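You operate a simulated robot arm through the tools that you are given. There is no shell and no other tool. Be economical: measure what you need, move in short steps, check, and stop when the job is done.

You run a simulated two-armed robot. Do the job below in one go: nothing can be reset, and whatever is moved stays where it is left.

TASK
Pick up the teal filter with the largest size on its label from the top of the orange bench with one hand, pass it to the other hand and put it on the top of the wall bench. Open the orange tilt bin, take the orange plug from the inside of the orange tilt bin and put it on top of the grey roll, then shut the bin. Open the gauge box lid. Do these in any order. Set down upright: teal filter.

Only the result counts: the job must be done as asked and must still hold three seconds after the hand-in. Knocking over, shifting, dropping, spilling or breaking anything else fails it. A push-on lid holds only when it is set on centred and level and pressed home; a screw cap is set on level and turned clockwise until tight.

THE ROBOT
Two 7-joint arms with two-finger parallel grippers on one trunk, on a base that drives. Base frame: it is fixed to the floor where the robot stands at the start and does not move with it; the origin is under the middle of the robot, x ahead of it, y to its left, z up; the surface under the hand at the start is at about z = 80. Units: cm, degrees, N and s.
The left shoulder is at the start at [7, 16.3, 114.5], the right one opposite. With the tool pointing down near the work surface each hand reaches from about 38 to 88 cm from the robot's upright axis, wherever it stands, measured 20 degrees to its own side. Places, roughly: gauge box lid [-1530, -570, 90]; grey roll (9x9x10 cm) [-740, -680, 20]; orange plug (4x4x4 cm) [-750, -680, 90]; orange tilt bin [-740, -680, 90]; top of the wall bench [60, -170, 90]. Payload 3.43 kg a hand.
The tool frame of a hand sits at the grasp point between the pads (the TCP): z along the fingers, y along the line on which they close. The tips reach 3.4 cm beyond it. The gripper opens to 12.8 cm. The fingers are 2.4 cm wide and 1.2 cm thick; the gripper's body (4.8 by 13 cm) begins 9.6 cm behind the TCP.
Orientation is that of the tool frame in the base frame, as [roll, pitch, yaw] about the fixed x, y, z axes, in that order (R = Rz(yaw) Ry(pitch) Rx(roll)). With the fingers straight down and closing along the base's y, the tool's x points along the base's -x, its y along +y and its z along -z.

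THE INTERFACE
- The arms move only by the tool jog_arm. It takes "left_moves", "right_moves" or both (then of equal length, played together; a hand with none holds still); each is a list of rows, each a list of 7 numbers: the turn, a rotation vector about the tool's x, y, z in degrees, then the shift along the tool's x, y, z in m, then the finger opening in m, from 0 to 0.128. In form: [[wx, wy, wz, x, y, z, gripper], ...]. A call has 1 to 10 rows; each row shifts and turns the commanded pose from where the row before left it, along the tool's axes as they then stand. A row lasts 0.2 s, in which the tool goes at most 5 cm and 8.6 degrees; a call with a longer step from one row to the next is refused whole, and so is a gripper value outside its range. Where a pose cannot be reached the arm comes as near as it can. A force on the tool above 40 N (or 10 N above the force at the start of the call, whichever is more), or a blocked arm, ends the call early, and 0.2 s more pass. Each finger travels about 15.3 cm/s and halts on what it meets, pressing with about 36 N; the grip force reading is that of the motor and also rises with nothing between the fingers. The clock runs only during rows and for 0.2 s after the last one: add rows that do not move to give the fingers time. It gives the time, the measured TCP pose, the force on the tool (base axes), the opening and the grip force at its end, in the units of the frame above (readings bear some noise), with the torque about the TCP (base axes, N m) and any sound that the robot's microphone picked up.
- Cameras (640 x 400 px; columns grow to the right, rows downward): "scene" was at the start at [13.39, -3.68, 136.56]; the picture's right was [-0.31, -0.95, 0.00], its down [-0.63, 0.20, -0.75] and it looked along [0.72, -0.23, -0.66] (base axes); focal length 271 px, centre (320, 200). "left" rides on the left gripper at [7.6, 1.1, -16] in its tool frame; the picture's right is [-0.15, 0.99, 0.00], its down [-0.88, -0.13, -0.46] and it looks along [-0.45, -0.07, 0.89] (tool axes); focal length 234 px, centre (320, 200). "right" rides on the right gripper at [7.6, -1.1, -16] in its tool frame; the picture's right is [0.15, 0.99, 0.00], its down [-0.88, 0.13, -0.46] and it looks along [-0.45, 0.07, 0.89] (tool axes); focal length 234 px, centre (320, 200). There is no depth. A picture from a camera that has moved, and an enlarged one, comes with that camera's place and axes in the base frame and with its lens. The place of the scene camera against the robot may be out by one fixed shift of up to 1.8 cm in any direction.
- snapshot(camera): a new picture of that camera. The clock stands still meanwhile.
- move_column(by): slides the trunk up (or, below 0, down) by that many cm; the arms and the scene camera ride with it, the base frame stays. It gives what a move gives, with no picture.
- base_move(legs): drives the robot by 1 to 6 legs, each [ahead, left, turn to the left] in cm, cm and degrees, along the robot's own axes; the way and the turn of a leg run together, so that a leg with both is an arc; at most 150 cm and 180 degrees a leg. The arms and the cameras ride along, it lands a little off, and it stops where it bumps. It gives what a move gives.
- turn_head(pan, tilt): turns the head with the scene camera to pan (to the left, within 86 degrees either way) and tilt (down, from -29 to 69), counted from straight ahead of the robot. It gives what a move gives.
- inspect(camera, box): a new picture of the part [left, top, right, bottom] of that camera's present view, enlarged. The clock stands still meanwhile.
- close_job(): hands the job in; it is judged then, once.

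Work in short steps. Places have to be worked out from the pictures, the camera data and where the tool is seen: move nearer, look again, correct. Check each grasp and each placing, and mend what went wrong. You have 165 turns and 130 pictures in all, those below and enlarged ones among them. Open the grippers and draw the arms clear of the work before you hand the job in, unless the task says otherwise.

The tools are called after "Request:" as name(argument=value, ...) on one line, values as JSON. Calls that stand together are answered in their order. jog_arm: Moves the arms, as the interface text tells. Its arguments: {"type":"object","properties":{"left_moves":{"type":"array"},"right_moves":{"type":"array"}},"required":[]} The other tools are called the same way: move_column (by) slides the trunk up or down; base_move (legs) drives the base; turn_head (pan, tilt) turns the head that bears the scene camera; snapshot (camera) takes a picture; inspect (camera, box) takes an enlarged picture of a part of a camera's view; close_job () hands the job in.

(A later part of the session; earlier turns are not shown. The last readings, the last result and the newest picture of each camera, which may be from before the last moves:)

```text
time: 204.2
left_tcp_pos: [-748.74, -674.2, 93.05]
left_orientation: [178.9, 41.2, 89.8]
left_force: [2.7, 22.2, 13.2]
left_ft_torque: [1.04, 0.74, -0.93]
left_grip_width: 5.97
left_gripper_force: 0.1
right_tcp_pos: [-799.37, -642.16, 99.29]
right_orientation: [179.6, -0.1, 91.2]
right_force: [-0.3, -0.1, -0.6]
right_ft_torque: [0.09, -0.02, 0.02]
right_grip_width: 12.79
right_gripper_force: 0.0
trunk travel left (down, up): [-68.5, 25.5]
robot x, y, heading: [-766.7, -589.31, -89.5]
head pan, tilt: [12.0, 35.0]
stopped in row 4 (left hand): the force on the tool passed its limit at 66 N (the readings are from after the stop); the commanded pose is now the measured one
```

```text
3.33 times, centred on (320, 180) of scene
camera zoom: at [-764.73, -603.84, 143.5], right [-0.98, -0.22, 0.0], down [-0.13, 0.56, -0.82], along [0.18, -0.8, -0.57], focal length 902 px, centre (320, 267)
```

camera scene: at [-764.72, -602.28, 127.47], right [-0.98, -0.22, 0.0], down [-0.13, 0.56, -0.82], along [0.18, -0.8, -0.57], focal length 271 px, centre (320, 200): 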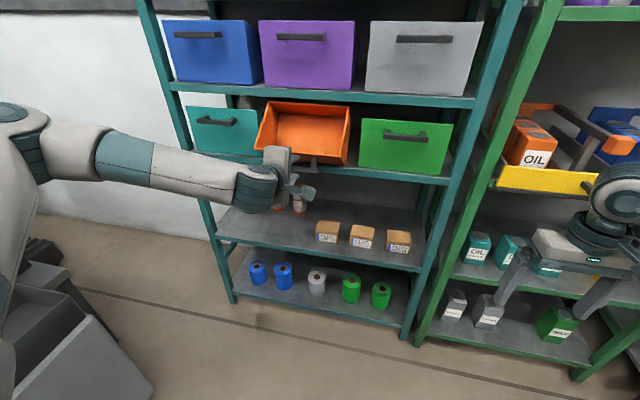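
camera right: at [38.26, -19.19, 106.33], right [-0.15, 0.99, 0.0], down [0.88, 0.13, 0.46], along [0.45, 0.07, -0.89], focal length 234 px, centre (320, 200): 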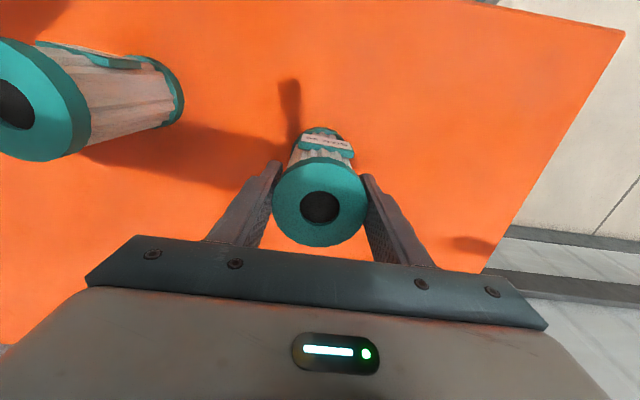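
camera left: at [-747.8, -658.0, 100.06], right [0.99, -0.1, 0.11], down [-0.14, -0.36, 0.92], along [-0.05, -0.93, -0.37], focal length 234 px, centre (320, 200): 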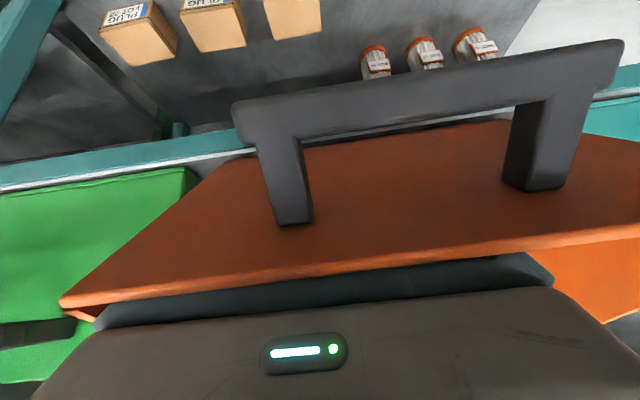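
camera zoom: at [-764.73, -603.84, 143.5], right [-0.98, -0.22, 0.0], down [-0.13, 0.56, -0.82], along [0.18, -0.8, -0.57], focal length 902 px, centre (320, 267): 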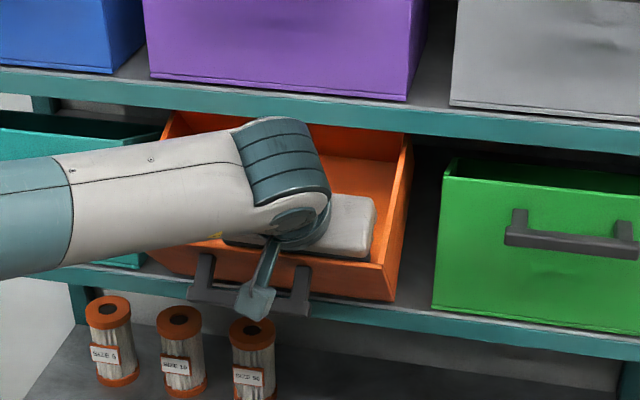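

Fingers reached the bin's floor (contact). Try closing to see whether the plug is between them.

Request:
jog_arm(left_moves=[[0, 0, 0, 0, 0, -0.004, 0.045], [0, 0, 0, 0, 0, 0, 0.02], [0, 0, 0, 0, 0, 0, 0.01], [0, 0, 0, 0, 0, 0, 0.01], [0, 0, 0, 0, 0, 0, 0.01]])

```text
time: 205.4
left_tcp_pos: [-748.47, -674.2, 93.28]
left_orientation: [178.8, 41.3, 89.9]
left_force: [0.6, 0.1, -0.2]
left_ft_torque: [0.04, 0.06, 0.01]
left_grip_width: 3.64
left_gripper_force: 35.8
right_tcp_pos: [-799.3, -642.19, 99.25]
right_orientation: [179.4, -0.1, 91.1]
right_force: [0.6, -0.7, 1.1]
right_ft_torque: [0.0, -0.02, 0.01]
right_grip_width: 12.8
right_gripper_force: 0.2
trunk travel left (down, up): [-68.5, 25.5]
robot x, y, heading: [-767.08, -589.29, -89.4]
head pan, tilt: [12.0, 35.0]
```

Plug gripped (3.64 cm). Withdraw along the tool axis.

Request:
jog_arm(left_moves=[[0, 0, 0, 0, 0, -0.02, 0.01], [0, 0, 0, 0, 0, -0.035, 0.01], [0, 0, 0, 0, 0, -0.04, 0.01], [0, 0, 0, 0, 0, -0.045, 0.01], [0, 0, 0, 0, 0, 0, 0.01]])

Request:
snapshot(camera="left")

Request:
snapshot(camera="scene")

```text
time: 206.6
left_tcp_pos: [-748.85, -664.97, 103.54]
left_orientation: [178.8, 41.1, 89.8]
left_force: [-0.6, 0.2, -0.3]
left_ft_torque: [-0.02, -0.01, 0.0]
left_grip_width: 3.65
left_gripper_force: 36.0
right_tcp_pos: [-799.38, -642.22, 99.09]
right_orientation: [179.5, -0.2, 91.1]
right_force: [0.1, -0.1, -0.2]
right_ft_torque: [0.03, -0.01, 0.0]
right_grip_width: 12.82
right_gripper_force: 0.0
trunk travel left (down, up): [-68.5, 25.5]
robot x, y, heading: [-767.21, -589.62, -89.5]
head pan, tilt: [12.0, 35.0]
```

```text
56 pictures are left
camera left: at [-748.04, -648.71, 110.59], right [0.99, -0.1, 0.11], down [-0.14, -0.36, 0.92], along [-0.05, -0.93, -0.37], focal length 234 px, centre (320, 200)
```

left: 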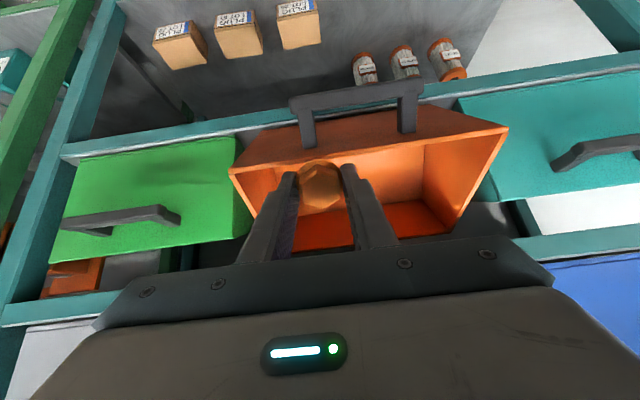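

```text
55 pictures are left
camera scene: at [-764.75, -604.15, 143.46], right [-0.98, -0.22, 0.0], down [-0.12, 0.56, -0.82], along [0.18, -0.8, -0.57], focal length 271 px, centre (320, 200)
```

scene: 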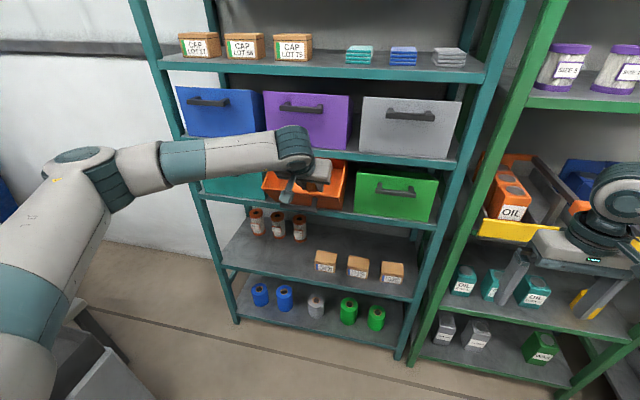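

Plug is held. Zoom to see its orientation in the grip and the roll.

Request:
inspect(camera="left", box=[270, 140, 370, 220])

Request:
inspect(camera="scene", box=[230, 210, 410, 360])

```text
5.00 times, centred on (320, 180) of left
camera zoom: at [-748.04, -648.71, 110.59], right [0.99, -0.1, 0.11], down [-0.14, -0.36, 0.92], along [-0.05, -0.93, -0.37], focal length 1171 px, centre (320, 300)
```

zoom: 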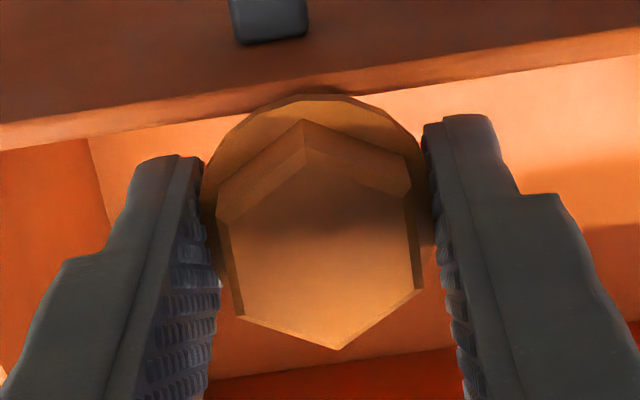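

```text
2.67 times, centred on (320, 285) of scene
camera zoom: at [-764.75, -604.15, 143.46], right [-0.98, -0.22, 0.0], down [-0.12, 0.56, -0.82], along [0.18, -0.8, -0.57], focal length 722 px, centre (320, -27)
```

zoom: 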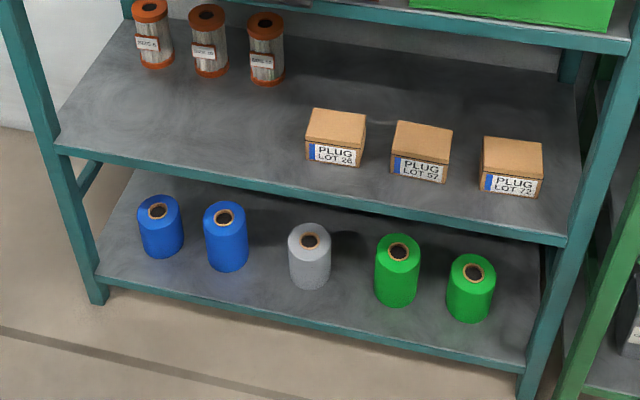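

Plug has a round flange gripped by the pads (it can pivot about x); the grey roll is at ≈[-743.4,-688.6], top z≈18.5. Back off 25, shift right 8, lower the trunk 66.

Request:
base_move(legs=[[-25, 0, 0], [0, -8, 0]])

Request:
move_column(by=-40)

Request:
turn_head(pan=25, tilt=40)

Request:
snapshot(camera="scene")

```text
time: 209.1
left_tcp_pos: [-757.06, -640.24, 103.64]
left_orientation: [178.8, 41.2, 89.7]
left_force: [0.1, 0.3, -0.4]
left_ft_torque: [0.02, 0.01, 0.01]
left_grip_width: 3.67
left_gripper_force: 36.2
right_tcp_pos: [-807.68, -617.44, 99.27]
right_orientation: [179.5, -0.2, 91.1]
right_force: [0.0, 0.4, 0.5]
right_ft_torque: [-0.01, -0.01, 0.0]
right_grip_width: 12.8
right_gripper_force: 0.1
trunk travel left (down, up): [-68.5, 25.5]
robot x, y, heading: [-775.46, -564.84, -89.5]
head pan, tilt: [12.0, 35.0]
```

```text
time: 212.9
left_tcp_pos: [-757.13, -640.04, 63.64]
left_orientation: [178.8, 41.2, 89.7]
left_force: [0.6, 0.3, -0.4]
left_ft_torque: [-0.03, 0.01, -0.01]
left_grip_width: 3.66
left_gripper_force: 36.1
right_tcp_pos: [-807.6, -617.45, 59.28]
right_orientation: [179.5, -0.1, 91.2]
right_force: [-0.1, 1.0, 0.2]
right_ft_torque: [-0.01, -0.04, 0.01]
right_grip_width: 12.81
right_gripper_force: 0.0
trunk travel left (down, up): [-28.5, 65.5]
robot x, y, heading: [-775.42, -564.85, -89.4]
head pan, tilt: [12.0, 35.0]
```

```text
time: 213.7
left_tcp_pos: [-757.11, -640.08, 63.58]
left_orientation: [178.9, 41.2, 89.7]
left_force: [-0.2, -0.7, -1.3]
left_ft_torque: [-0.01, -0.01, -0.03]
left_grip_width: 3.65
left_gripper_force: 36.0
right_tcp_pos: [-807.56, -617.47, 59.28]
right_orientation: [179.5, -0.1, 91.1]
right_force: [1.0, 0.5, 0.5]
right_ft_torque: [0.0, -0.01, 0.01]
right_grip_width: 12.78
right_gripper_force: 0.1
trunk travel left (down, up): [-28.5, 65.5]
robot x, y, heading: [-774.88, -564.67, -89.9]
head pan, tilt: [25.0, 40.0]
```

```text
52 pictures are left
camera scene: at [-771.19, -578.44, 102.72], right [-0.9, -0.43, 0.0], down [-0.28, 0.58, -0.77], along [0.33, -0.69, -0.64], focal length 271 px, centre (320, 200)
```

scene: 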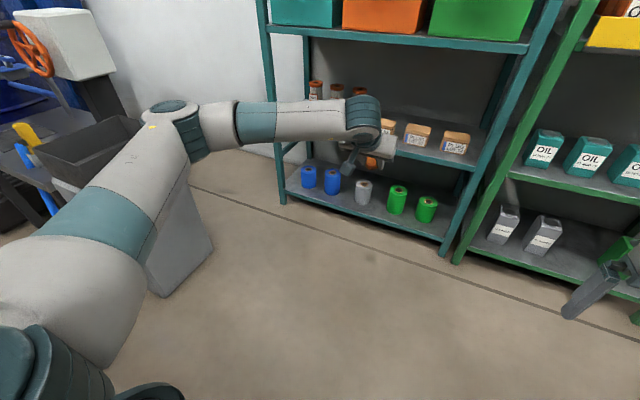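

Elbow is well clear of the waste bin. Lower the trunk another 22 and look from the left hand camera.

Request:
move_column(by=-22)

Request:
jog_arm(left_moves=[[0, 0, 0, 0, 0.04, 0, 0.01], [0, 0, 0, 0, 0.04, 0, 0.01], [0, 0, 0, 0, 0.04, 0, 0.01], [0, 0, 0, 0, 0.02, 0, 0.01], [0, 0, 0, 0, 0, 0, 0.01]])

Request:
snapshot(camera="left")

Request:
snapshot(camera="scene")

```text
time: 216.0
left_tcp_pos: [-757.09, -640.31, 41.61]
left_orientation: [178.7, 41.2, 89.7]
left_force: [-0.2, 0.0, -0.3]
left_ft_torque: [-0.04, 0.0, 0.0]
left_grip_width: 3.65
left_gripper_force: 35.9
right_tcp_pos: [-807.56, -617.46, 37.25]
right_orientation: [179.5, -0.2, 91.0]
right_force: [-0.1, 0.6, 0.1]
right_ft_torque: [0.0, -0.02, 0.0]
right_grip_width: 12.83
right_gripper_force: 0.0
trunk travel left (down, up): [-6.5, 87.5]
robot x, y, heading: [-775.19, -564.47, -89.4]
head pan, tilt: [25.0, 40.0]
```

```text
time: 217.2
left_tcp_pos: [-743.17, -640.21, 41.72]
left_orientation: [178.8, 41.2, 89.7]
left_force: [0.4, -0.6, -0.2]
left_ft_torque: [-0.01, 0.0, 0.03]
left_grip_width: 3.64
left_gripper_force: 36.3
right_tcp_pos: [-807.49, -617.56, 37.28]
right_orientation: [179.5, -0.1, 91.0]
right_force: [-0.6, -0.7, -0.3]
right_ft_torque: [-0.01, -0.01, 0.0]
right_grip_width: 12.79
right_gripper_force: 0.0
trunk travel left (down, up): [-6.5, 87.5]
robot x, y, heading: [-775.3, -564.65, -89.9]
head pan, tilt: [25.0, 40.0]
```

```text
51 pictures are left
camera left: at [-742.25, -623.93, 48.76], right [0.99, -0.1, 0.11], down [-0.14, -0.36, 0.92], along [-0.05, -0.93, -0.37], focal length 234 px, centre (320, 200)
```

left: 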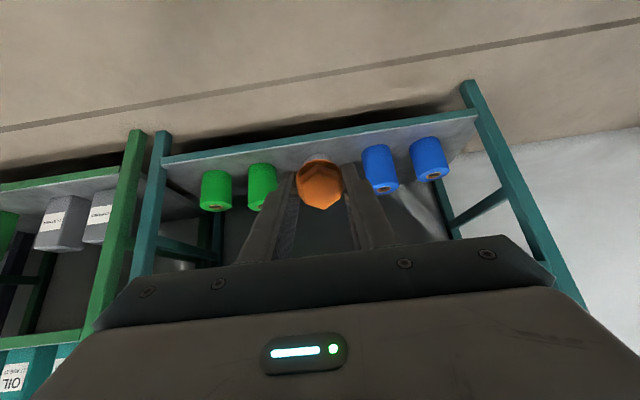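

```text
50 pictures are left
camera scene: at [-771.18, -578.43, 80.72], right [-0.9, -0.43, 0.0], down [-0.28, 0.58, -0.77], along [0.33, -0.69, -0.64], focal length 271 px, centre (320, 200)
```

scene: 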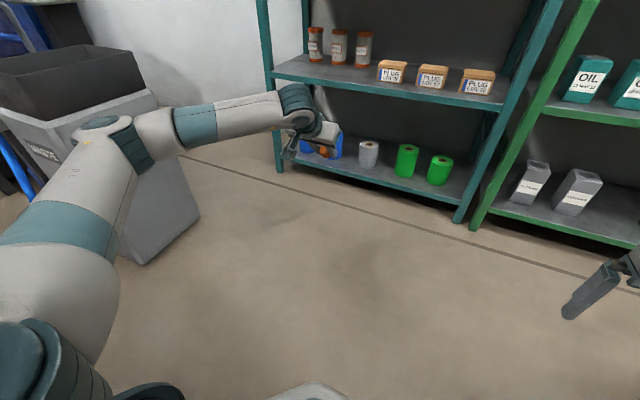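

Scene triangulation puts the roll top at ≈[-743,-690.5,18.5]. Drive ahead 22 with the hand offset 6 cm left so its camera can see the roll.

Request:
jog_arm(left_moves=[[0, 0, 0, 0, 0.035, 0, 0.01], [0, 0, 0, 0, 0.035, 0, 0.01], [0, 0, 0, 0, 0, 0, 0.01]])

Request:
base_move(legs=[[22, 0, 0]])

Request:
snapshot(camera="left")

Request:
snapshot(camera="scene")

```text
time: 218.0
left_tcp_pos: [-736.14, -640.08, 41.93]
left_orientation: [178.9, 41.2, 89.7]
left_force: [0.4, 0.3, 0.2]
left_ft_torque: [0.01, 0.02, 0.0]
left_grip_width: 3.66
left_gripper_force: 36.3
right_tcp_pos: [-807.51, -617.39, 37.2]
right_orientation: [179.5, -0.1, 91.1]
right_force: [0.3, 0.6, 0.5]
right_ft_torque: [-0.02, 0.05, 0.02]
right_grip_width: 12.8
right_gripper_force: 0.1
trunk travel left (down, up): [-6.5, 87.5]
robot x, y, heading: [-775.15, -564.9, -89.6]
head pan, tilt: [25.0, 40.0]
```

```text
time: 219.7
left_tcp_pos: [-735.92, -662.22, 42.0]
left_orientation: [178.7, 41.2, 89.7]
left_force: [0.1, -0.7, -1.2]
left_ft_torque: [-0.01, 0.01, 0.0]
left_grip_width: 3.67
left_gripper_force: 35.5
right_tcp_pos: [-807.34, -639.59, 37.22]
right_orientation: [179.6, -0.1, 91.1]
right_force: [0.0, -1.7, 1.3]
right_ft_torque: [0.03, 0.01, 0.01]
right_grip_width: 12.81
right_gripper_force: 0.1
trunk travel left (down, up): [-6.5, 87.5]
robot x, y, heading: [-774.97, -586.44, -89.4]
head pan, tilt: [25.0, 40.0]
```

```text
49 pictures are left
camera left: at [-735.05, -645.99, 48.94], right [0.99, -0.1, 0.11], down [-0.14, -0.36, 0.92], along [-0.05, -0.93, -0.37], focal length 234 px, centre (320, 200)
```

left: 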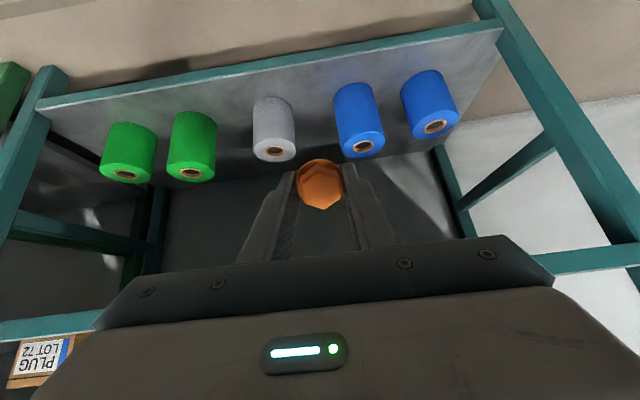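

```text
48 pictures are left
camera scene: at [-770.99, -600.57, 80.72], right [-0.9, -0.43, 0.0], down [-0.28, 0.58, -0.77], along [0.33, -0.69, -0.64], focal length 271 px, centre (320, 200)
```

scene: 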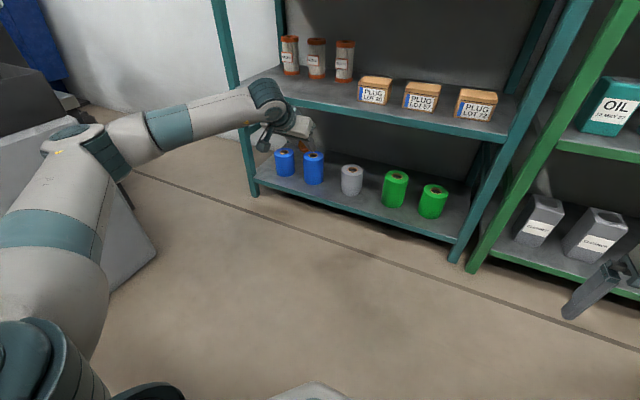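

Hand camera places the roll top at ≈[-745.5,-690,18.3]. Jog so that after a 22 cm drive the hand sits at a standoff on the approach line; also retract the right hand.

Request:
jog_arm(left_moves=[[0, 0, 0, 0.0277, -0.0235, 0.0163, 0.01], [0, 0, 0, 0.0277, -0.0235, 0.0163, 0.01], [0, 0, 0, 0.0277, -0.0235, 0.0163, 0.01], [0, 0, 0, 0.0277, -0.0235, 0.0163, 0.01], [0, 0, 0, 0, 0, 0, 0.01]], right_moves=[[0, 0, 0, 0.03, 0, -0.03, 0.128], [0, 0, 0, 0.03, 0, -0.03, 0.128], [0, 0, 0, 0, 0, -0.03, 0.128], [0, 0, 0, 0, 0, 0, 0.128], [0, 0, 0, 0, 0, 0, 0.128]])

Request:
base_move(legs=[[22, 0, 0]])

Request:
snapshot(camera="left")

Request:
inspect(camera="scene", box=[220, 60, 420, 240])

```text
time: 220.9
left_tcp_pos: [-745.15, -658.23, 29.57]
left_orientation: [178.8, 41.3, 89.8]
left_force: [0.7, -0.4, 0.0]
left_ft_torque: [-0.02, -0.03, 0.01]
left_grip_width: 3.65
left_gripper_force: 36.0
right_tcp_pos: [-807.55, -633.64, 46.26]
right_orientation: [179.6, -0.1, 91.1]
right_force: [0.1, -0.7, -0.3]
right_ft_torque: [0.02, 0.02, -0.01]
right_grip_width: 12.83
right_gripper_force: 0.0
trunk travel left (down, up): [-6.5, 87.5]
robot x, y, heading: [-774.69, -587.1, -89.3]
head pan, tilt: [25.0, 40.0]
```

```text
time: 222.6
left_tcp_pos: [-744.85, -680.24, 29.61]
left_orientation: [178.8, 41.2, 89.9]
left_force: [0.5, 0.5, -0.6]
left_ft_torque: [0.0, 0.02, 0.0]
left_grip_width: 3.69
left_gripper_force: 35.9
right_tcp_pos: [-807.29, -655.78, 46.25]
right_orientation: [179.5, -0.1, 91.1]
right_force: [-0.6, 1.0, 0.1]
right_ft_torque: [0.0, 0.01, -0.01]
right_grip_width: 12.81
right_gripper_force: 0.1
trunk travel left (down, up): [-6.5, 87.5]
robot x, y, heading: [-774.49, -608.85, -89.2]
head pan, tilt: [25.0, 40.0]
```

```text
47 pictures are left
camera left: at [-744.0, -664.03, 36.56], right [0.99, -0.1, 0.11], down [-0.14, -0.36, 0.92], along [-0.05, -0.93, -0.37], focal length 234 px, centre (320, 200)
```

left: 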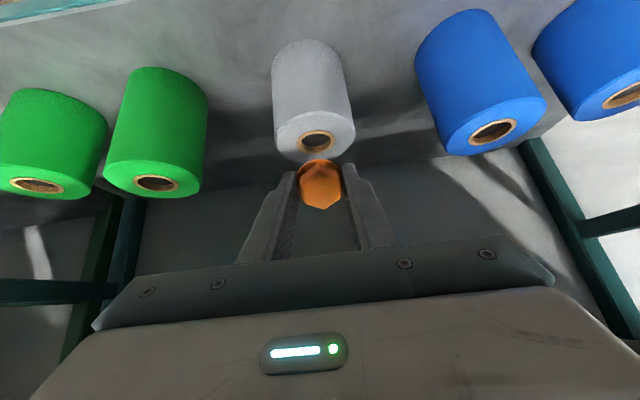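

```text
2.22 times, centred on (320, 150) of scene
camera zoom: at [-770.75, -622.65, 80.72], right [-0.9, -0.43, 0.0], down [-0.28, 0.58, -0.77], along [0.33, -0.69, -0.64], focal length 602 px, centre (320, 311)
```

zoom: 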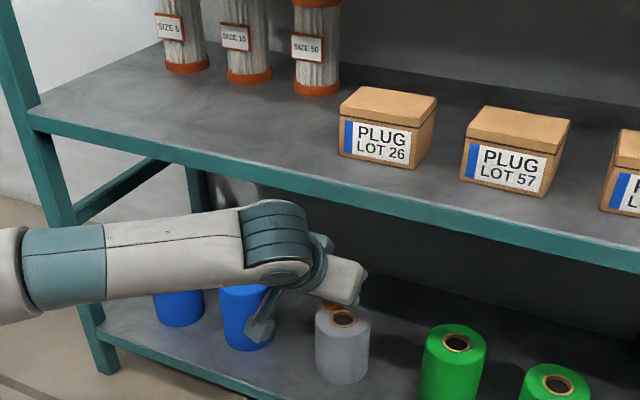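

Approach 6 cm further along the line and check alignment.

Request:
jog_arm(left_moves=[[0, 0, 0, 0.003, 0, 0.03, 0.01], [0, 0, 0, 0.004, 0, 0.03, 0.01], [0, 0, 0, 0, 0, 0, 0.01]])

Request:
snapshot(camera="left")

Request:
inspect(camera="scene", box=[260, 130, 400, 240])

```text
time: 223.4
left_tcp_pos: [-744.58, -683.87, 25.42]
left_orientation: [178.7, 41.9, 89.8]
left_force: [1.8, 1.7, 30.1]
left_ft_torque: [-0.39, 0.1, -0.04]
left_grip_width: 3.67
left_gripper_force: 36.1
right_tcp_pos: [-807.3, -655.68, 46.42]
right_orientation: [179.5, 0.1, 91.2]
right_force: [-0.1, 0.2, 0.5]
right_ft_torque: [-0.03, 0.02, 0.01]
right_grip_width: 12.8
right_gripper_force: 0.1
trunk travel left (down, up): [-6.5, 87.5]
robot x, y, heading: [-774.67, -608.81, -89.4]
head pan, tilt: [25.0, 40.0]
```

```text
45 pictures are left
camera left: at [-743.88, -667.51, 32.12], right [0.99, -0.1, 0.11], down [-0.14, -0.35, 0.93], along [-0.05, -0.93, -0.36], focal length 234 px, centre (320, 200)
```

left: 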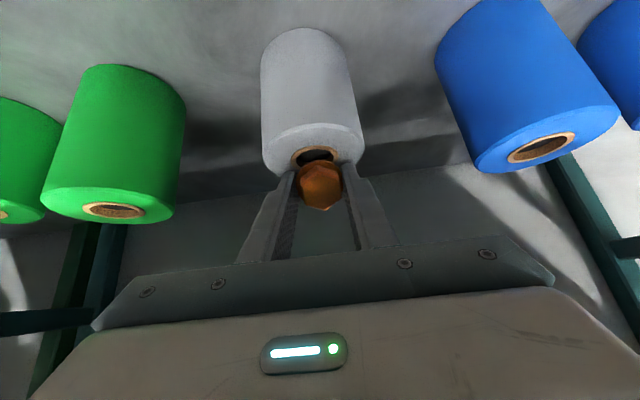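

```text
3.64 times, centred on (330, 185) of scene
camera zoom: at [-770.84, -622.42, 80.81], right [-0.9, -0.43, 0.0], down [-0.28, 0.58, -0.77], along [0.33, -0.69, -0.64], focal length 984 px, centre (284, 254)
```

zoom: 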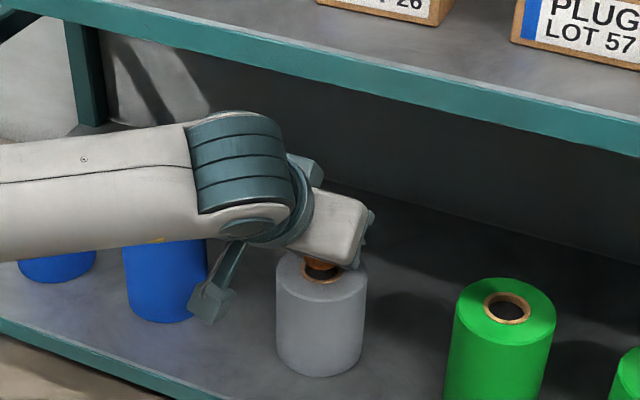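

Contact already: the roll top is at z≈22 and the plug is ~1.5 cm too far back. Lift 1 cm, shift 1.5 cm toward the robot, recheck.

Request:
jog_arm(left_moves=[[0, 0, 0, 0, 0, -0.01, 0.01], [0, 0, 0, 0.005, 0, -0.009, 0.01], [0, 0, 0, 0, 0, 0, 0.01]])

Request:
inspect(camera="left", box=[240, 100, 400, 240])

Request:
inspect(camera="scene", box=[290, 170, 370, 220])

```text
time: 224.2
left_tcp_pos: [-744.83, -681.83, 25.39]
left_orientation: [178.8, 41.0, 89.9]
left_force: [0.8, -0.2, -0.7]
left_ft_torque: [-0.01, -0.02, -0.05]
left_grip_width: 3.68
left_gripper_force: 36.2
right_tcp_pos: [-807.45, -655.68, 46.21]
right_orientation: [179.5, -0.2, 91.2]
right_force: [-0.2, 0.1, -0.3]
right_ft_torque: [-0.01, 0.0, -0.01]
right_grip_width: 12.83
right_gripper_force: 0.0
trunk travel left (down, up): [-6.5, 87.5]
robot x, y, heading: [-774.88, -608.9, -89.2]
head pan, tilt: [25.0, 40.0]
```

```text
2.86 times, centred on (320, 170) of left
camera zoom: at [-743.9, -665.69, 32.48], right [0.99, -0.1, 0.11], down [-0.14, -0.37, 0.92], along [-0.05, -0.92, -0.38], focal length 669 px, centre (320, 286)
```

zoom: 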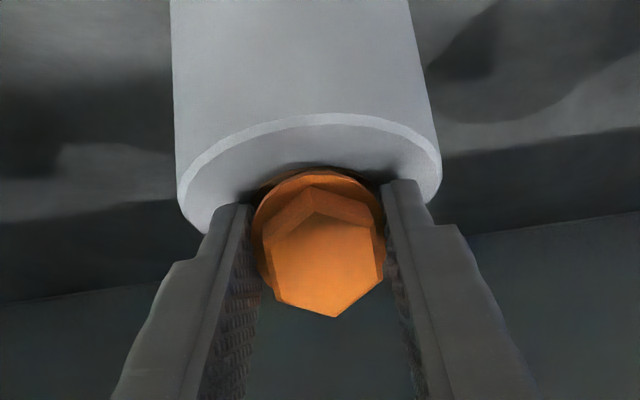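

```text
8.00 times, centred on (330, 195) of scene
camera zoom: at [-770.76, -622.65, 80.69], right [-0.9, -0.43, 0.0], down [-0.28, 0.58, -0.77], along [0.33, -0.69, -0.64], focal length 2166 px, centre (240, 240)
```

zoom: 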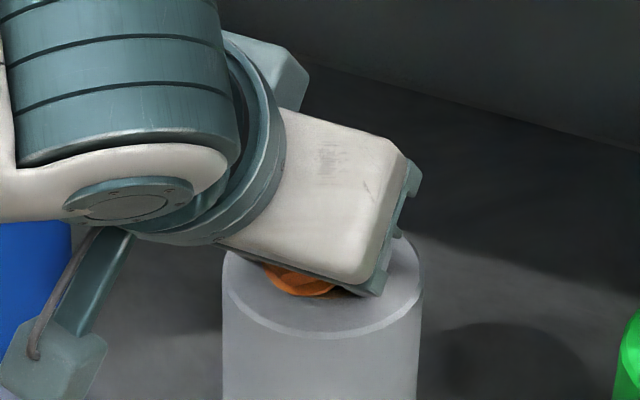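

Nearly centred; small shift (−0.4 x, −0.4 y), then lower gently in 0.3 cm steps.

Request:
jog_arm(left_moves=[[0, 0, 0, -0.003, -0.004, 0.0026, 0.01], [0, 0, 0, 0.002, 0, 0.0023, 0.01], [0, 0, 0, 0.002, 0, 0.0023, 0.01], [0, 0, 0, 0, 0, 0, 0.01]])

```text
time: 225.2
left_tcp_pos: [-745.27, -682.45, 25.38]
left_orientation: [178.8, 41.4, 89.8]
left_force: [0.1, 0.6, 11.7]
left_ft_torque: [-0.1, 0.02, 0.01]
left_grip_width: 3.66
left_gripper_force: 36.5
right_tcp_pos: [-807.27, -655.61, 46.21]
right_orientation: [179.5, 0.0, 91.3]
right_force: [-0.9, 0.7, -0.2]
right_ft_torque: [0.02, -0.02, -0.01]
right_grip_width: 12.8
right_gripper_force: 0.1
trunk travel left (down, up): [-6.5, 87.5]
robot x, y, heading: [-774.68, -608.88, -89.2]
head pan, tilt: [25.0, 40.0]
```

Contact 12 N. Press 0.4 cm more so the plug pivots flat, and look.

Request:
jog_arm(left_moves=[[0, 0, 0, 0.0026, 0, 0.003, 0.01], [0, 0, 0, 0, 0, 0, 0.01]])

Request:
inspect(camera="left", box=[240, 100, 400, 240])

Request:
inspect(camera="scene", box=[290, 170, 370, 220])

```text
time: 225.8
left_tcp_pos: [-745.12, -682.55, 25.41]
left_orientation: [178.8, 41.7, 89.9]
left_force: [1.4, 5.8, 33.0]
left_ft_torque: [-0.26, 0.24, -0.05]
left_grip_width: 3.68
left_gripper_force: 36.0
right_tcp_pos: [-807.33, -655.47, 46.4]
right_orientation: [179.5, 0.1, 91.3]
right_force: [-0.1, -0.1, 0.1]
right_ft_torque: [-0.03, 0.0, 0.01]
right_grip_width: 12.81
right_gripper_force: 0.1
trunk travel left (down, up): [-6.5, 87.5]
robot x, y, heading: [-774.71, -608.76, -89.5]
head pan, tilt: [25.0, 40.0]
```

```text
2.86 times, centred on (320, 170) of left
camera zoom: at [-744.32, -666.24, 32.16], right [0.99, -0.1, 0.11], down [-0.14, -0.36, 0.92], along [-0.05, -0.93, -0.36], focal length 669 px, centre (320, 286)
```

zoom: 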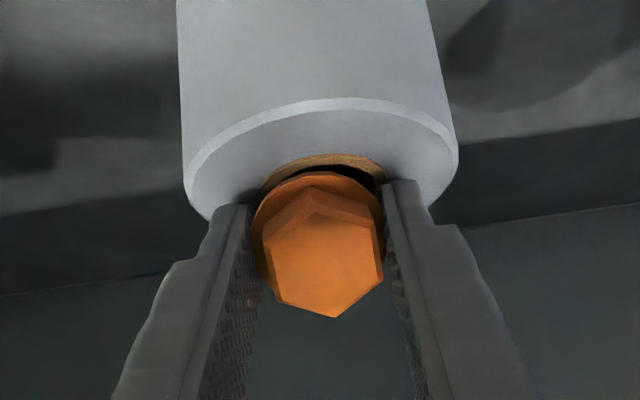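

```text
8.00 times, centred on (330, 195) of scene
camera zoom: at [-770.84, -622.4, 80.8], right [-0.9, -0.43, 0.0], down [-0.28, 0.58, -0.77], along [0.33, -0.69, -0.64], focal length 2166 px, centre (240, 240)
```

zoom: 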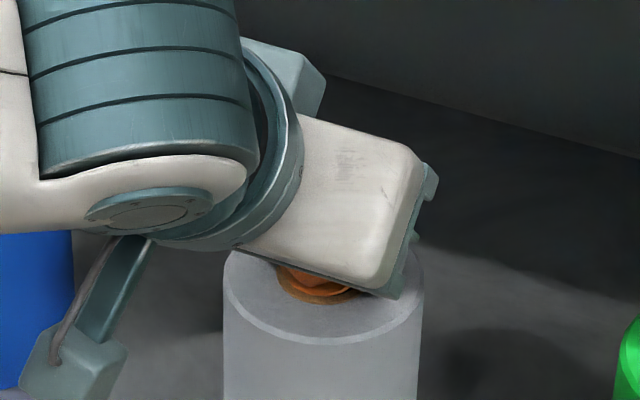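

Plug sits over the roll's core. Relieve force by 0.4 cm, then open the fingers slowly.

Request:
jog_arm(left_moves=[[0, 0, 0, -0.0026, 0, -0.003, 0.01], [0, 0, 0, 0, 0, 0, 0.01], [0, 0, 0, 0, 0, 0, 0.045], [0, 0, 0, 0, 0, 0, 0.06], [0, 0, 0, 0, 0, 0, 0.06]])

Request:
inspect(camera="left", box=[240, 100, 400, 240])

```text
time: 227.0
left_tcp_pos: [-745.08, -682.5, 25.33]
left_orientation: [178.7, 41.3, 89.8]
left_force: [6.1, -1.1, 25.3]
left_ft_torque: [-0.35, 0.18, 0.09]
left_grip_width: 5.55
left_gripper_force: 0.1
right_tcp_pos: [-807.31, -655.67, 46.31]
right_orientation: [179.5, 0.0, 91.2]
right_force: [0.5, 0.2, -0.1]
right_ft_torque: [0.02, 0.02, 0.03]
right_grip_width: 12.8
right_gripper_force: 0.1
trunk travel left (down, up): [-6.5, 87.5]
robot x, y, heading: [-774.43, -608.82, -89.3]
head pan, tilt: [25.0, 40.0]
```

```text
2.86 times, centred on (320, 170) of left
camera zoom: at [-744.28, -666.16, 32.3], right [0.99, -0.1, 0.11], down [-0.14, -0.36, 0.92], along [-0.05, -0.93, -0.37], focal length 669 px, centre (320, 286)
```

zoom: 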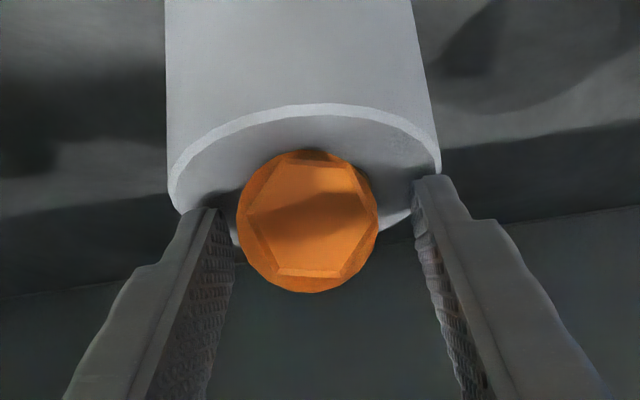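

Request:
inspect(camera="scene", box=[290, 170, 370, 220])

```text
8.00 times, centred on (330, 195) of scene
camera zoom: at [-770.8, -622.47, 80.76], right [-0.9, -0.43, 0.0], down [-0.28, 0.58, -0.77], along [0.33, -0.69, -0.64], focal length 2166 px, centre (240, 240)
```

zoom: 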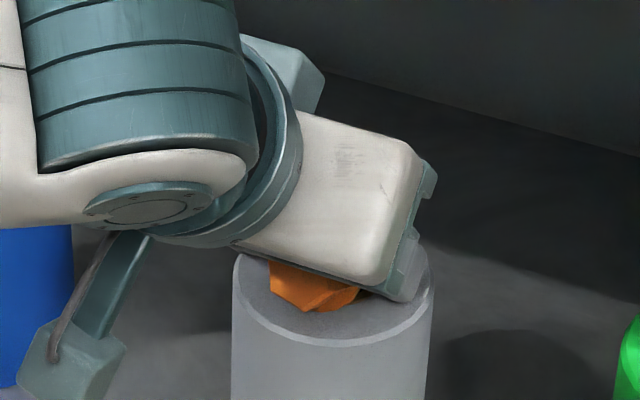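

The plug tipped toward the robot and lies on the roll top. Lift the hand vertically slightly and retreat along the approach line, then inspect.

Request:
jog_arm(left_moves=[[0, 0, 0, -0.0033, 0, -0.0038, 0.06], [0, 0, 0, -0.0033, 0, -0.0038, 0.065], [0, 0, 0, 0, 0, 0, 0.065]])

Request:
inspect(camera="left", box=[240, 100, 400, 240])

Request:
inspect(camera="scene", box=[290, 170, 370, 220])

```text
time: 227.8
left_tcp_pos: [-745.29, -682.43, 25.97]
left_orientation: [178.9, 41.1, 89.9]
left_force: [-0.2, -0.4, -1.0]
left_ft_torque: [0.0, 0.0, 0.01]
left_grip_width: 6.49
left_gripper_force: 0.1
right_tcp_pos: [-807.37, -655.76, 46.08]
right_orientation: [179.4, -0.2, 91.1]
right_force: [0.7, -0.6, -0.8]
right_ft_torque: [0.02, 0.0, -0.04]
right_grip_width: 12.81
right_gripper_force: 0.1
trunk travel left (down, up): [-6.5, 87.5]
robot x, y, heading: [-774.57, -609.18, -89.5]
head pan, tilt: [25.0, 40.0]
```

```text
2.86 times, centred on (320, 170) of left
camera zoom: at [-744.41, -666.21, 33.01], right [0.99, -0.1, 0.11], down [-0.14, -0.37, 0.92], along [-0.05, -0.93, -0.38], focal length 669 px, centre (320, 286)
```

zoom: 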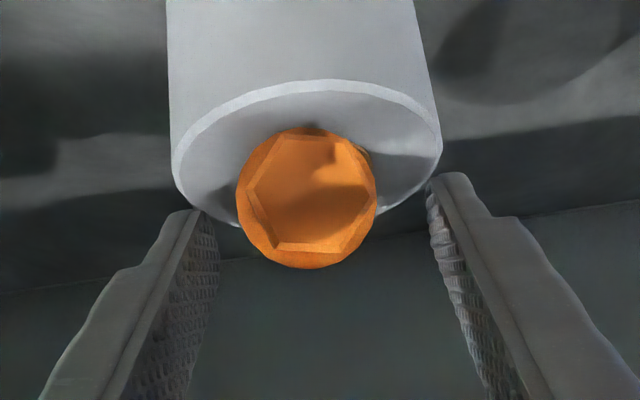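

```text
8.00 times, centred on (330, 195) of scene
camera zoom: at [-770.77, -622.65, 80.71], right [-0.9, -0.43, 0.0], down [-0.28, 0.58, -0.77], along [0.33, -0.69, -0.64], focal length 2166 px, centre (240, 240)
```

zoom: 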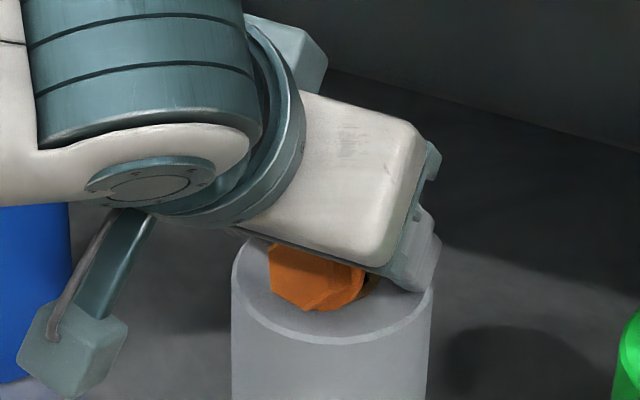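

The plug lies on its side, free of the fingers, on the roll top. Retreat along the line and inspect.

Request:
jog_arm(left_moves=[[0, 0, 0, 0, 0, -0.03, 0.07], [0, 0, 0, 0, 0, -0.04, 0.07], [0, 0, 0, 0, 0, -0.04, 0.07]])

Request:
base_move(legs=[[-20, 0, 0]])

Request:
inspect(camera="left", box=[260, 110, 400, 210])

Request:
inspect(camera="scene", box=[260, 130, 440, 250])

```text
time: 228.6
left_tcp_pos: [-745.41, -675.28, 34.29]
left_orientation: [178.7, 41.2, 89.8]
left_force: [-0.1, -0.1, -0.1]
left_ft_torque: [-0.02, 0.01, 0.02]
left_grip_width: 7.02
left_gripper_force: 0.0
right_tcp_pos: [-807.39, -655.77, 46.19]
right_orientation: [179.5, -0.1, 91.3]
right_force: [-1.3, 0.3, -0.2]
right_ft_torque: [0.01, -0.02, -0.02]
right_grip_width: 12.8
right_gripper_force: 0.0
trunk travel left (down, up): [-6.5, 87.5]
robot x, y, heading: [-774.91, -609.02, -89.4]
head pan, tilt: [25.0, 40.0]
```

```text
time: 230.2
left_tcp_pos: [-745.43, -655.12, 34.26]
left_orientation: [178.8, 41.1, 89.9]
left_force: [0.3, 1.1, 0.0]
left_ft_torque: [-0.02, 0.01, 0.0]
left_grip_width: 7.02
left_gripper_force: 0.1
right_tcp_pos: [-807.41, -635.64, 46.29]
right_orientation: [179.5, -0.1, 91.2]
right_force: [0.6, 0.4, 0.5]
right_ft_torque: [0.02, 0.02, 0.0]
right_grip_width: 12.81
right_gripper_force: 0.0
trunk travel left (down, up): [-6.5, 87.5]
robot x, y, heading: [-774.88, -588.66, -89.4]
head pan, tilt: [25.0, 40.0]
```

```text
4.00 times, centred on (330, 160) of left
camera zoom: at [-744.66, -638.94, 41.33], right [0.99, -0.1, 0.11], down [-0.14, -0.36, 0.92], along [-0.05, -0.93, -0.37], focal length 937 px, centre (280, 360)
```

zoom: 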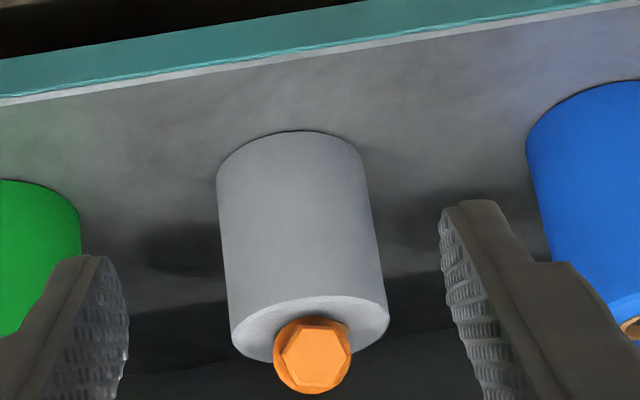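

```text
3.33 times, centred on (350, 190) of scene
camera zoom: at [-770.96, -602.64, 80.72], right [-0.9, -0.43, 0.0], down [-0.28, 0.58, -0.77], along [0.33, -0.69, -0.64], focal length 902 px, centre (220, 233)
```

zoom: 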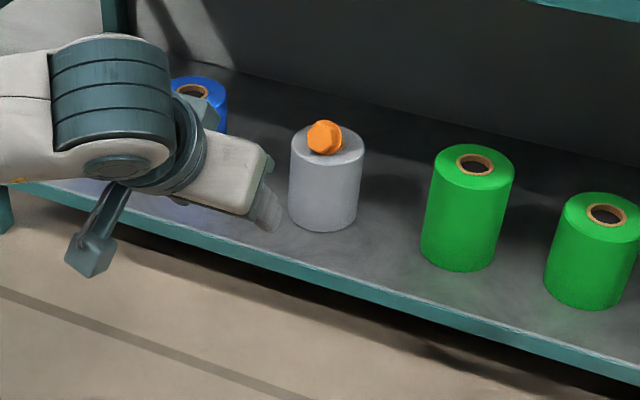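

Plug rests centred on the roll. Now check the bin: back off 8 more, raise the trunk 55.

Request:
base_move(legs=[[-12, 0, 0]])

Request:
move_column(by=68)

Request:
turn_head(pan=15, tilt=35)

Request:
snapshot(camera="scene")

Request:
snapshot(camera="left")

```text
time: 231.4
left_tcp_pos: [-745.56, -643.03, 34.35]
left_orientation: [178.9, 41.2, 89.7]
left_force: [0.1, 0.5, 0.0]
left_ft_torque: [-0.03, -0.01, 0.01]
left_grip_width: 7.0
left_gripper_force: 0.0
right_tcp_pos: [-807.6, -623.61, 46.18]
right_orientation: [179.6, -0.2, 91.2]
right_force: [0.3, -0.7, 0.0]
right_ft_torque: [-0.01, 0.02, 0.0]
right_grip_width: 12.78
right_gripper_force: 0.0
trunk travel left (down, up): [-6.5, 87.5]
robot x, y, heading: [-774.97, -576.69, -89.5]
head pan, tilt: [25.0, 40.0]
```

```text
refused: 68 is not a number from -40 to 40
```

```text
time: 232.1
left_tcp_pos: [-745.61, -643.16, 34.33]
left_orientation: [178.9, 41.2, 89.8]
left_force: [0.4, -0.6, 0.3]
left_ft_torque: [-0.03, 0.01, 0.03]
left_grip_width: 7.03
left_gripper_force: 0.1
right_tcp_pos: [-807.64, -623.6, 46.22]
right_orientation: [179.5, -0.1, 91.2]
right_force: [0.2, 0.2, 0.6]
right_ft_torque: [0.0, 0.0, -0.01]
right_grip_width: 12.79
right_gripper_force: 0.0
trunk travel left (down, up): [-6.5, 87.5]
robot x, y, heading: [-775.24, -577.04, -89.5]
head pan, tilt: [15.0, 35.0]
```

```text
33 pictures are left
camera scene: at [-772.4, -591.35, 81.47], right [-0.96, -0.27, 0.0], down [-0.15, 0.55, -0.82], along [0.22, -0.79, -0.57], focal length 271 px, centre (320, 200)
```

scene: 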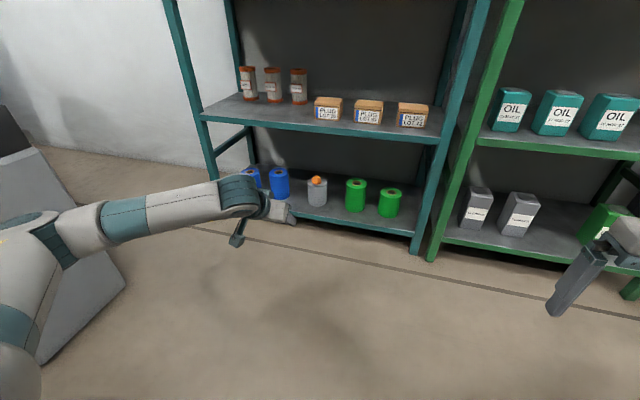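

```text
32 pictures are left
camera left: at [-744.83, -626.86, 41.34], right [0.99, -0.1, 0.11], down [-0.14, -0.36, 0.92], along [-0.05, -0.93, -0.37], focal length 234 px, centre (320, 200)
```

left: 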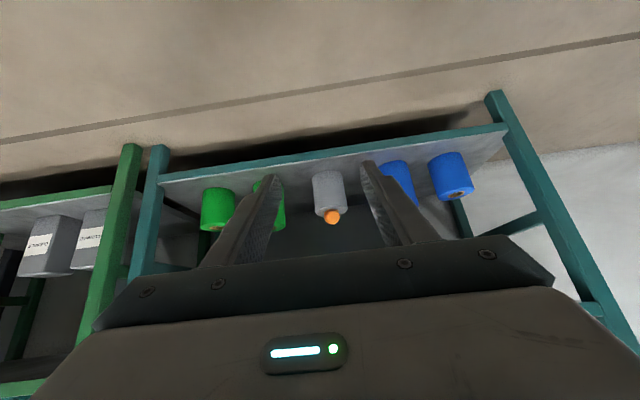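

Column moves are limited to 40; raise in two steps and look once.

Request:
move_column(by=40)

Request:
move_column(by=25)

Request:
inspect(camera="scene", box=[200, 80, 440, 240])

```text
time: 236.0
left_tcp_pos: [-745.57, -643.15, 74.42]
left_orientation: [178.8, 41.2, 89.8]
left_force: [-0.1, -0.4, 1.3]
left_ft_torque: [0.03, -0.01, 0.0]
left_grip_width: 7.02
left_gripper_force: 0.0
right_tcp_pos: [-807.57, -623.63, 86.19]
right_orientation: [179.5, -0.2, 91.2]
right_force: [-0.6, -0.3, 0.5]
right_ft_torque: [0.0, -0.01, -0.02]
right_grip_width: 12.79
right_gripper_force: 0.1
trunk travel left (down, up): [-46.5, 47.5]
robot x, y, heading: [-774.78, -576.6, -89.3]
head pan, tilt: [15.0, 35.0]
```

```text
time: 238.5
left_tcp_pos: [-745.66, -643.11, 99.3]
left_orientation: [178.9, 41.2, 89.8]
left_force: [0.2, 0.3, 0.4]
left_ft_torque: [0.01, 0.0, 0.02]
left_grip_width: 6.98
left_gripper_force: 0.1
right_tcp_pos: [-807.72, -623.6, 111.26]
right_orientation: [179.4, -0.1, 91.1]
right_force: [0.0, -0.3, -0.5]
right_ft_torque: [0.02, 0.01, 0.02]
right_grip_width: 12.81
right_gripper_force: 0.0
trunk travel left (down, up): [-71.5, 22.5]
robot x, y, heading: [-775.01, -576.99, -89.2]
head pan, tilt: [15.0, 35.0]
```

```text
2.50 times, centred on (320, 160) of scene
camera zoom: at [-772.41, -591.38, 146.47], right [-0.96, -0.27, 0.0], down [-0.15, 0.55, -0.82], along [0.22, -0.79, -0.57], focal length 677 px, centre (320, 300)
```

zoom: 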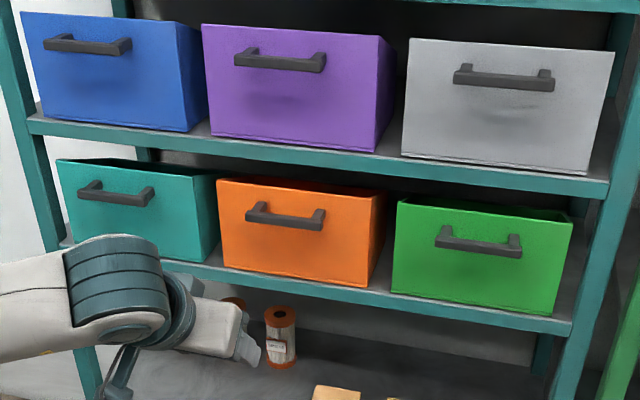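

The bin appears to have fallen shut. I give it a gentle push with closed fingers beside the handle to be sure it's home.

Request:
move_column(by=4)

Request:
jog_arm(left_moves=[[0, 0, 0, 0, -0.037, 0, 0.03], [0, 0, 0, 0, -0.037, 0, 0.0], [0, 0, 0, 0, 0, 0, 0.0], [0, 0, 0, 0, 0, 0, 0.0]])

Request:
base_move(legs=[[22, 0, 0]])

Request:
jog_arm(left_moves=[[0, 0, 0, -0.015, 0, 0.0132, 0.0], [0, 0, 0, -0.015, 0, 0.0132, 0.0], [0, 0, 0, -0.0075, 0, 0.0066, 0.0], [0, 0, 0, -0.0075, 0, 0.0066, 0.0], [0, 0, 0, -0.0075, 0, 0.0066, 0.0], [0, 0, 0, -0.0075, 0, 0.0066, 0.0], [0, 0, 0, -0.0075, 0, 0.0066, 0.0], [0, 0, 0, -0.0075, 0, 0.0066, 0.0]])

```text
time: 239.4
left_tcp_pos: [-745.71, -643.14, 103.36]
left_orientation: [178.8, 41.2, 89.8]
left_force: [0.1, -0.6, -0.1]
left_ft_torque: [-0.02, -0.01, 0.01]
left_grip_width: 7.0
left_gripper_force: 0.1
right_tcp_pos: [-807.67, -623.64, 115.28]
right_orientation: [179.5, -0.2, 91.1]
right_force: [-0.4, 0.8, -0.2]
right_ft_torque: [0.02, 0.04, 0.0]
right_grip_width: 12.83
right_gripper_force: 0.0
trunk travel left (down, up): [-75.5, 18.5]
robot x, y, heading: [-775.09, -576.67, -89.3]
head pan, tilt: [15.0, 35.0]
```

```text
time: 240.4
left_tcp_pos: [-753.23, -643.34, 103.35]
left_orientation: [178.7, 41.2, 89.8]
left_force: [0.7, 0.3, 0.1]
left_ft_torque: [0.05, 0.03, 0.01]
left_grip_width: 0.02
left_gripper_force: 33.1
right_tcp_pos: [-807.74, -623.6, 115.31]
right_orientation: [179.4, -0.1, 91.2]
right_force: [0.3, 0.0, 0.0]
right_ft_torque: [0.02, 0.04, -0.04]
right_grip_width: 12.79
right_gripper_force: 0.1
trunk travel left (down, up): [-75.5, 18.5]
robot x, y, heading: [-775.21, -576.52, -89.4]
head pan, tilt: [15.0, 35.0]
```

```text
time: 242.1
left_tcp_pos: [-752.98, -665.2, 103.39]
left_orientation: [178.8, 41.2, 89.7]
left_force: [0.5, 0.0, -1.3]
left_ft_torque: [0.02, 0.01, 0.02]
left_grip_width: 0.0
left_gripper_force: 33.2
right_tcp_pos: [-807.62, -645.25, 115.2]
right_orientation: [179.5, -0.3, 91.0]
right_force: [0.2, 0.0, 0.5]
right_ft_torque: [-0.01, 0.01, 0.02]
right_grip_width: 12.8
right_gripper_force: 0.0
trunk travel left (down, up): [-75.5, 18.5]
robot x, y, heading: [-774.98, -598.55, -89.6]
head pan, tilt: [15.0, 35.0]
```

```text
time: 243.4
left_tcp_pos: [-753.03, -671.85, 103.23]
left_orientation: [178.8, 40.4, 89.4]
left_force: [-0.4, 32.3, 10.6]
left_ft_torque: [0.18, 0.01, 0.0]
left_grip_width: 0.0
left_gripper_force: 33.1
right_tcp_pos: [-807.43, -644.97, 115.3]
right_orientation: [179.7, 0.1, 91.2]
right_force: [-0.7, 0.5, 0.1]
right_ft_torque: [0.01, -0.02, -0.03]
right_grip_width: 12.8
right_gripper_force: 0.2
trunk travel left (down, up): [-75.5, 18.5]
robot x, y, heading: [-774.94, -598.48, -89.4]
head pan, tilt: [15.0, 35.0]
stopped in row 6 (left hand): the force on the tool passed its limit at 50 N (the readings are from after the stop); the commanded pose is now the measured one
```

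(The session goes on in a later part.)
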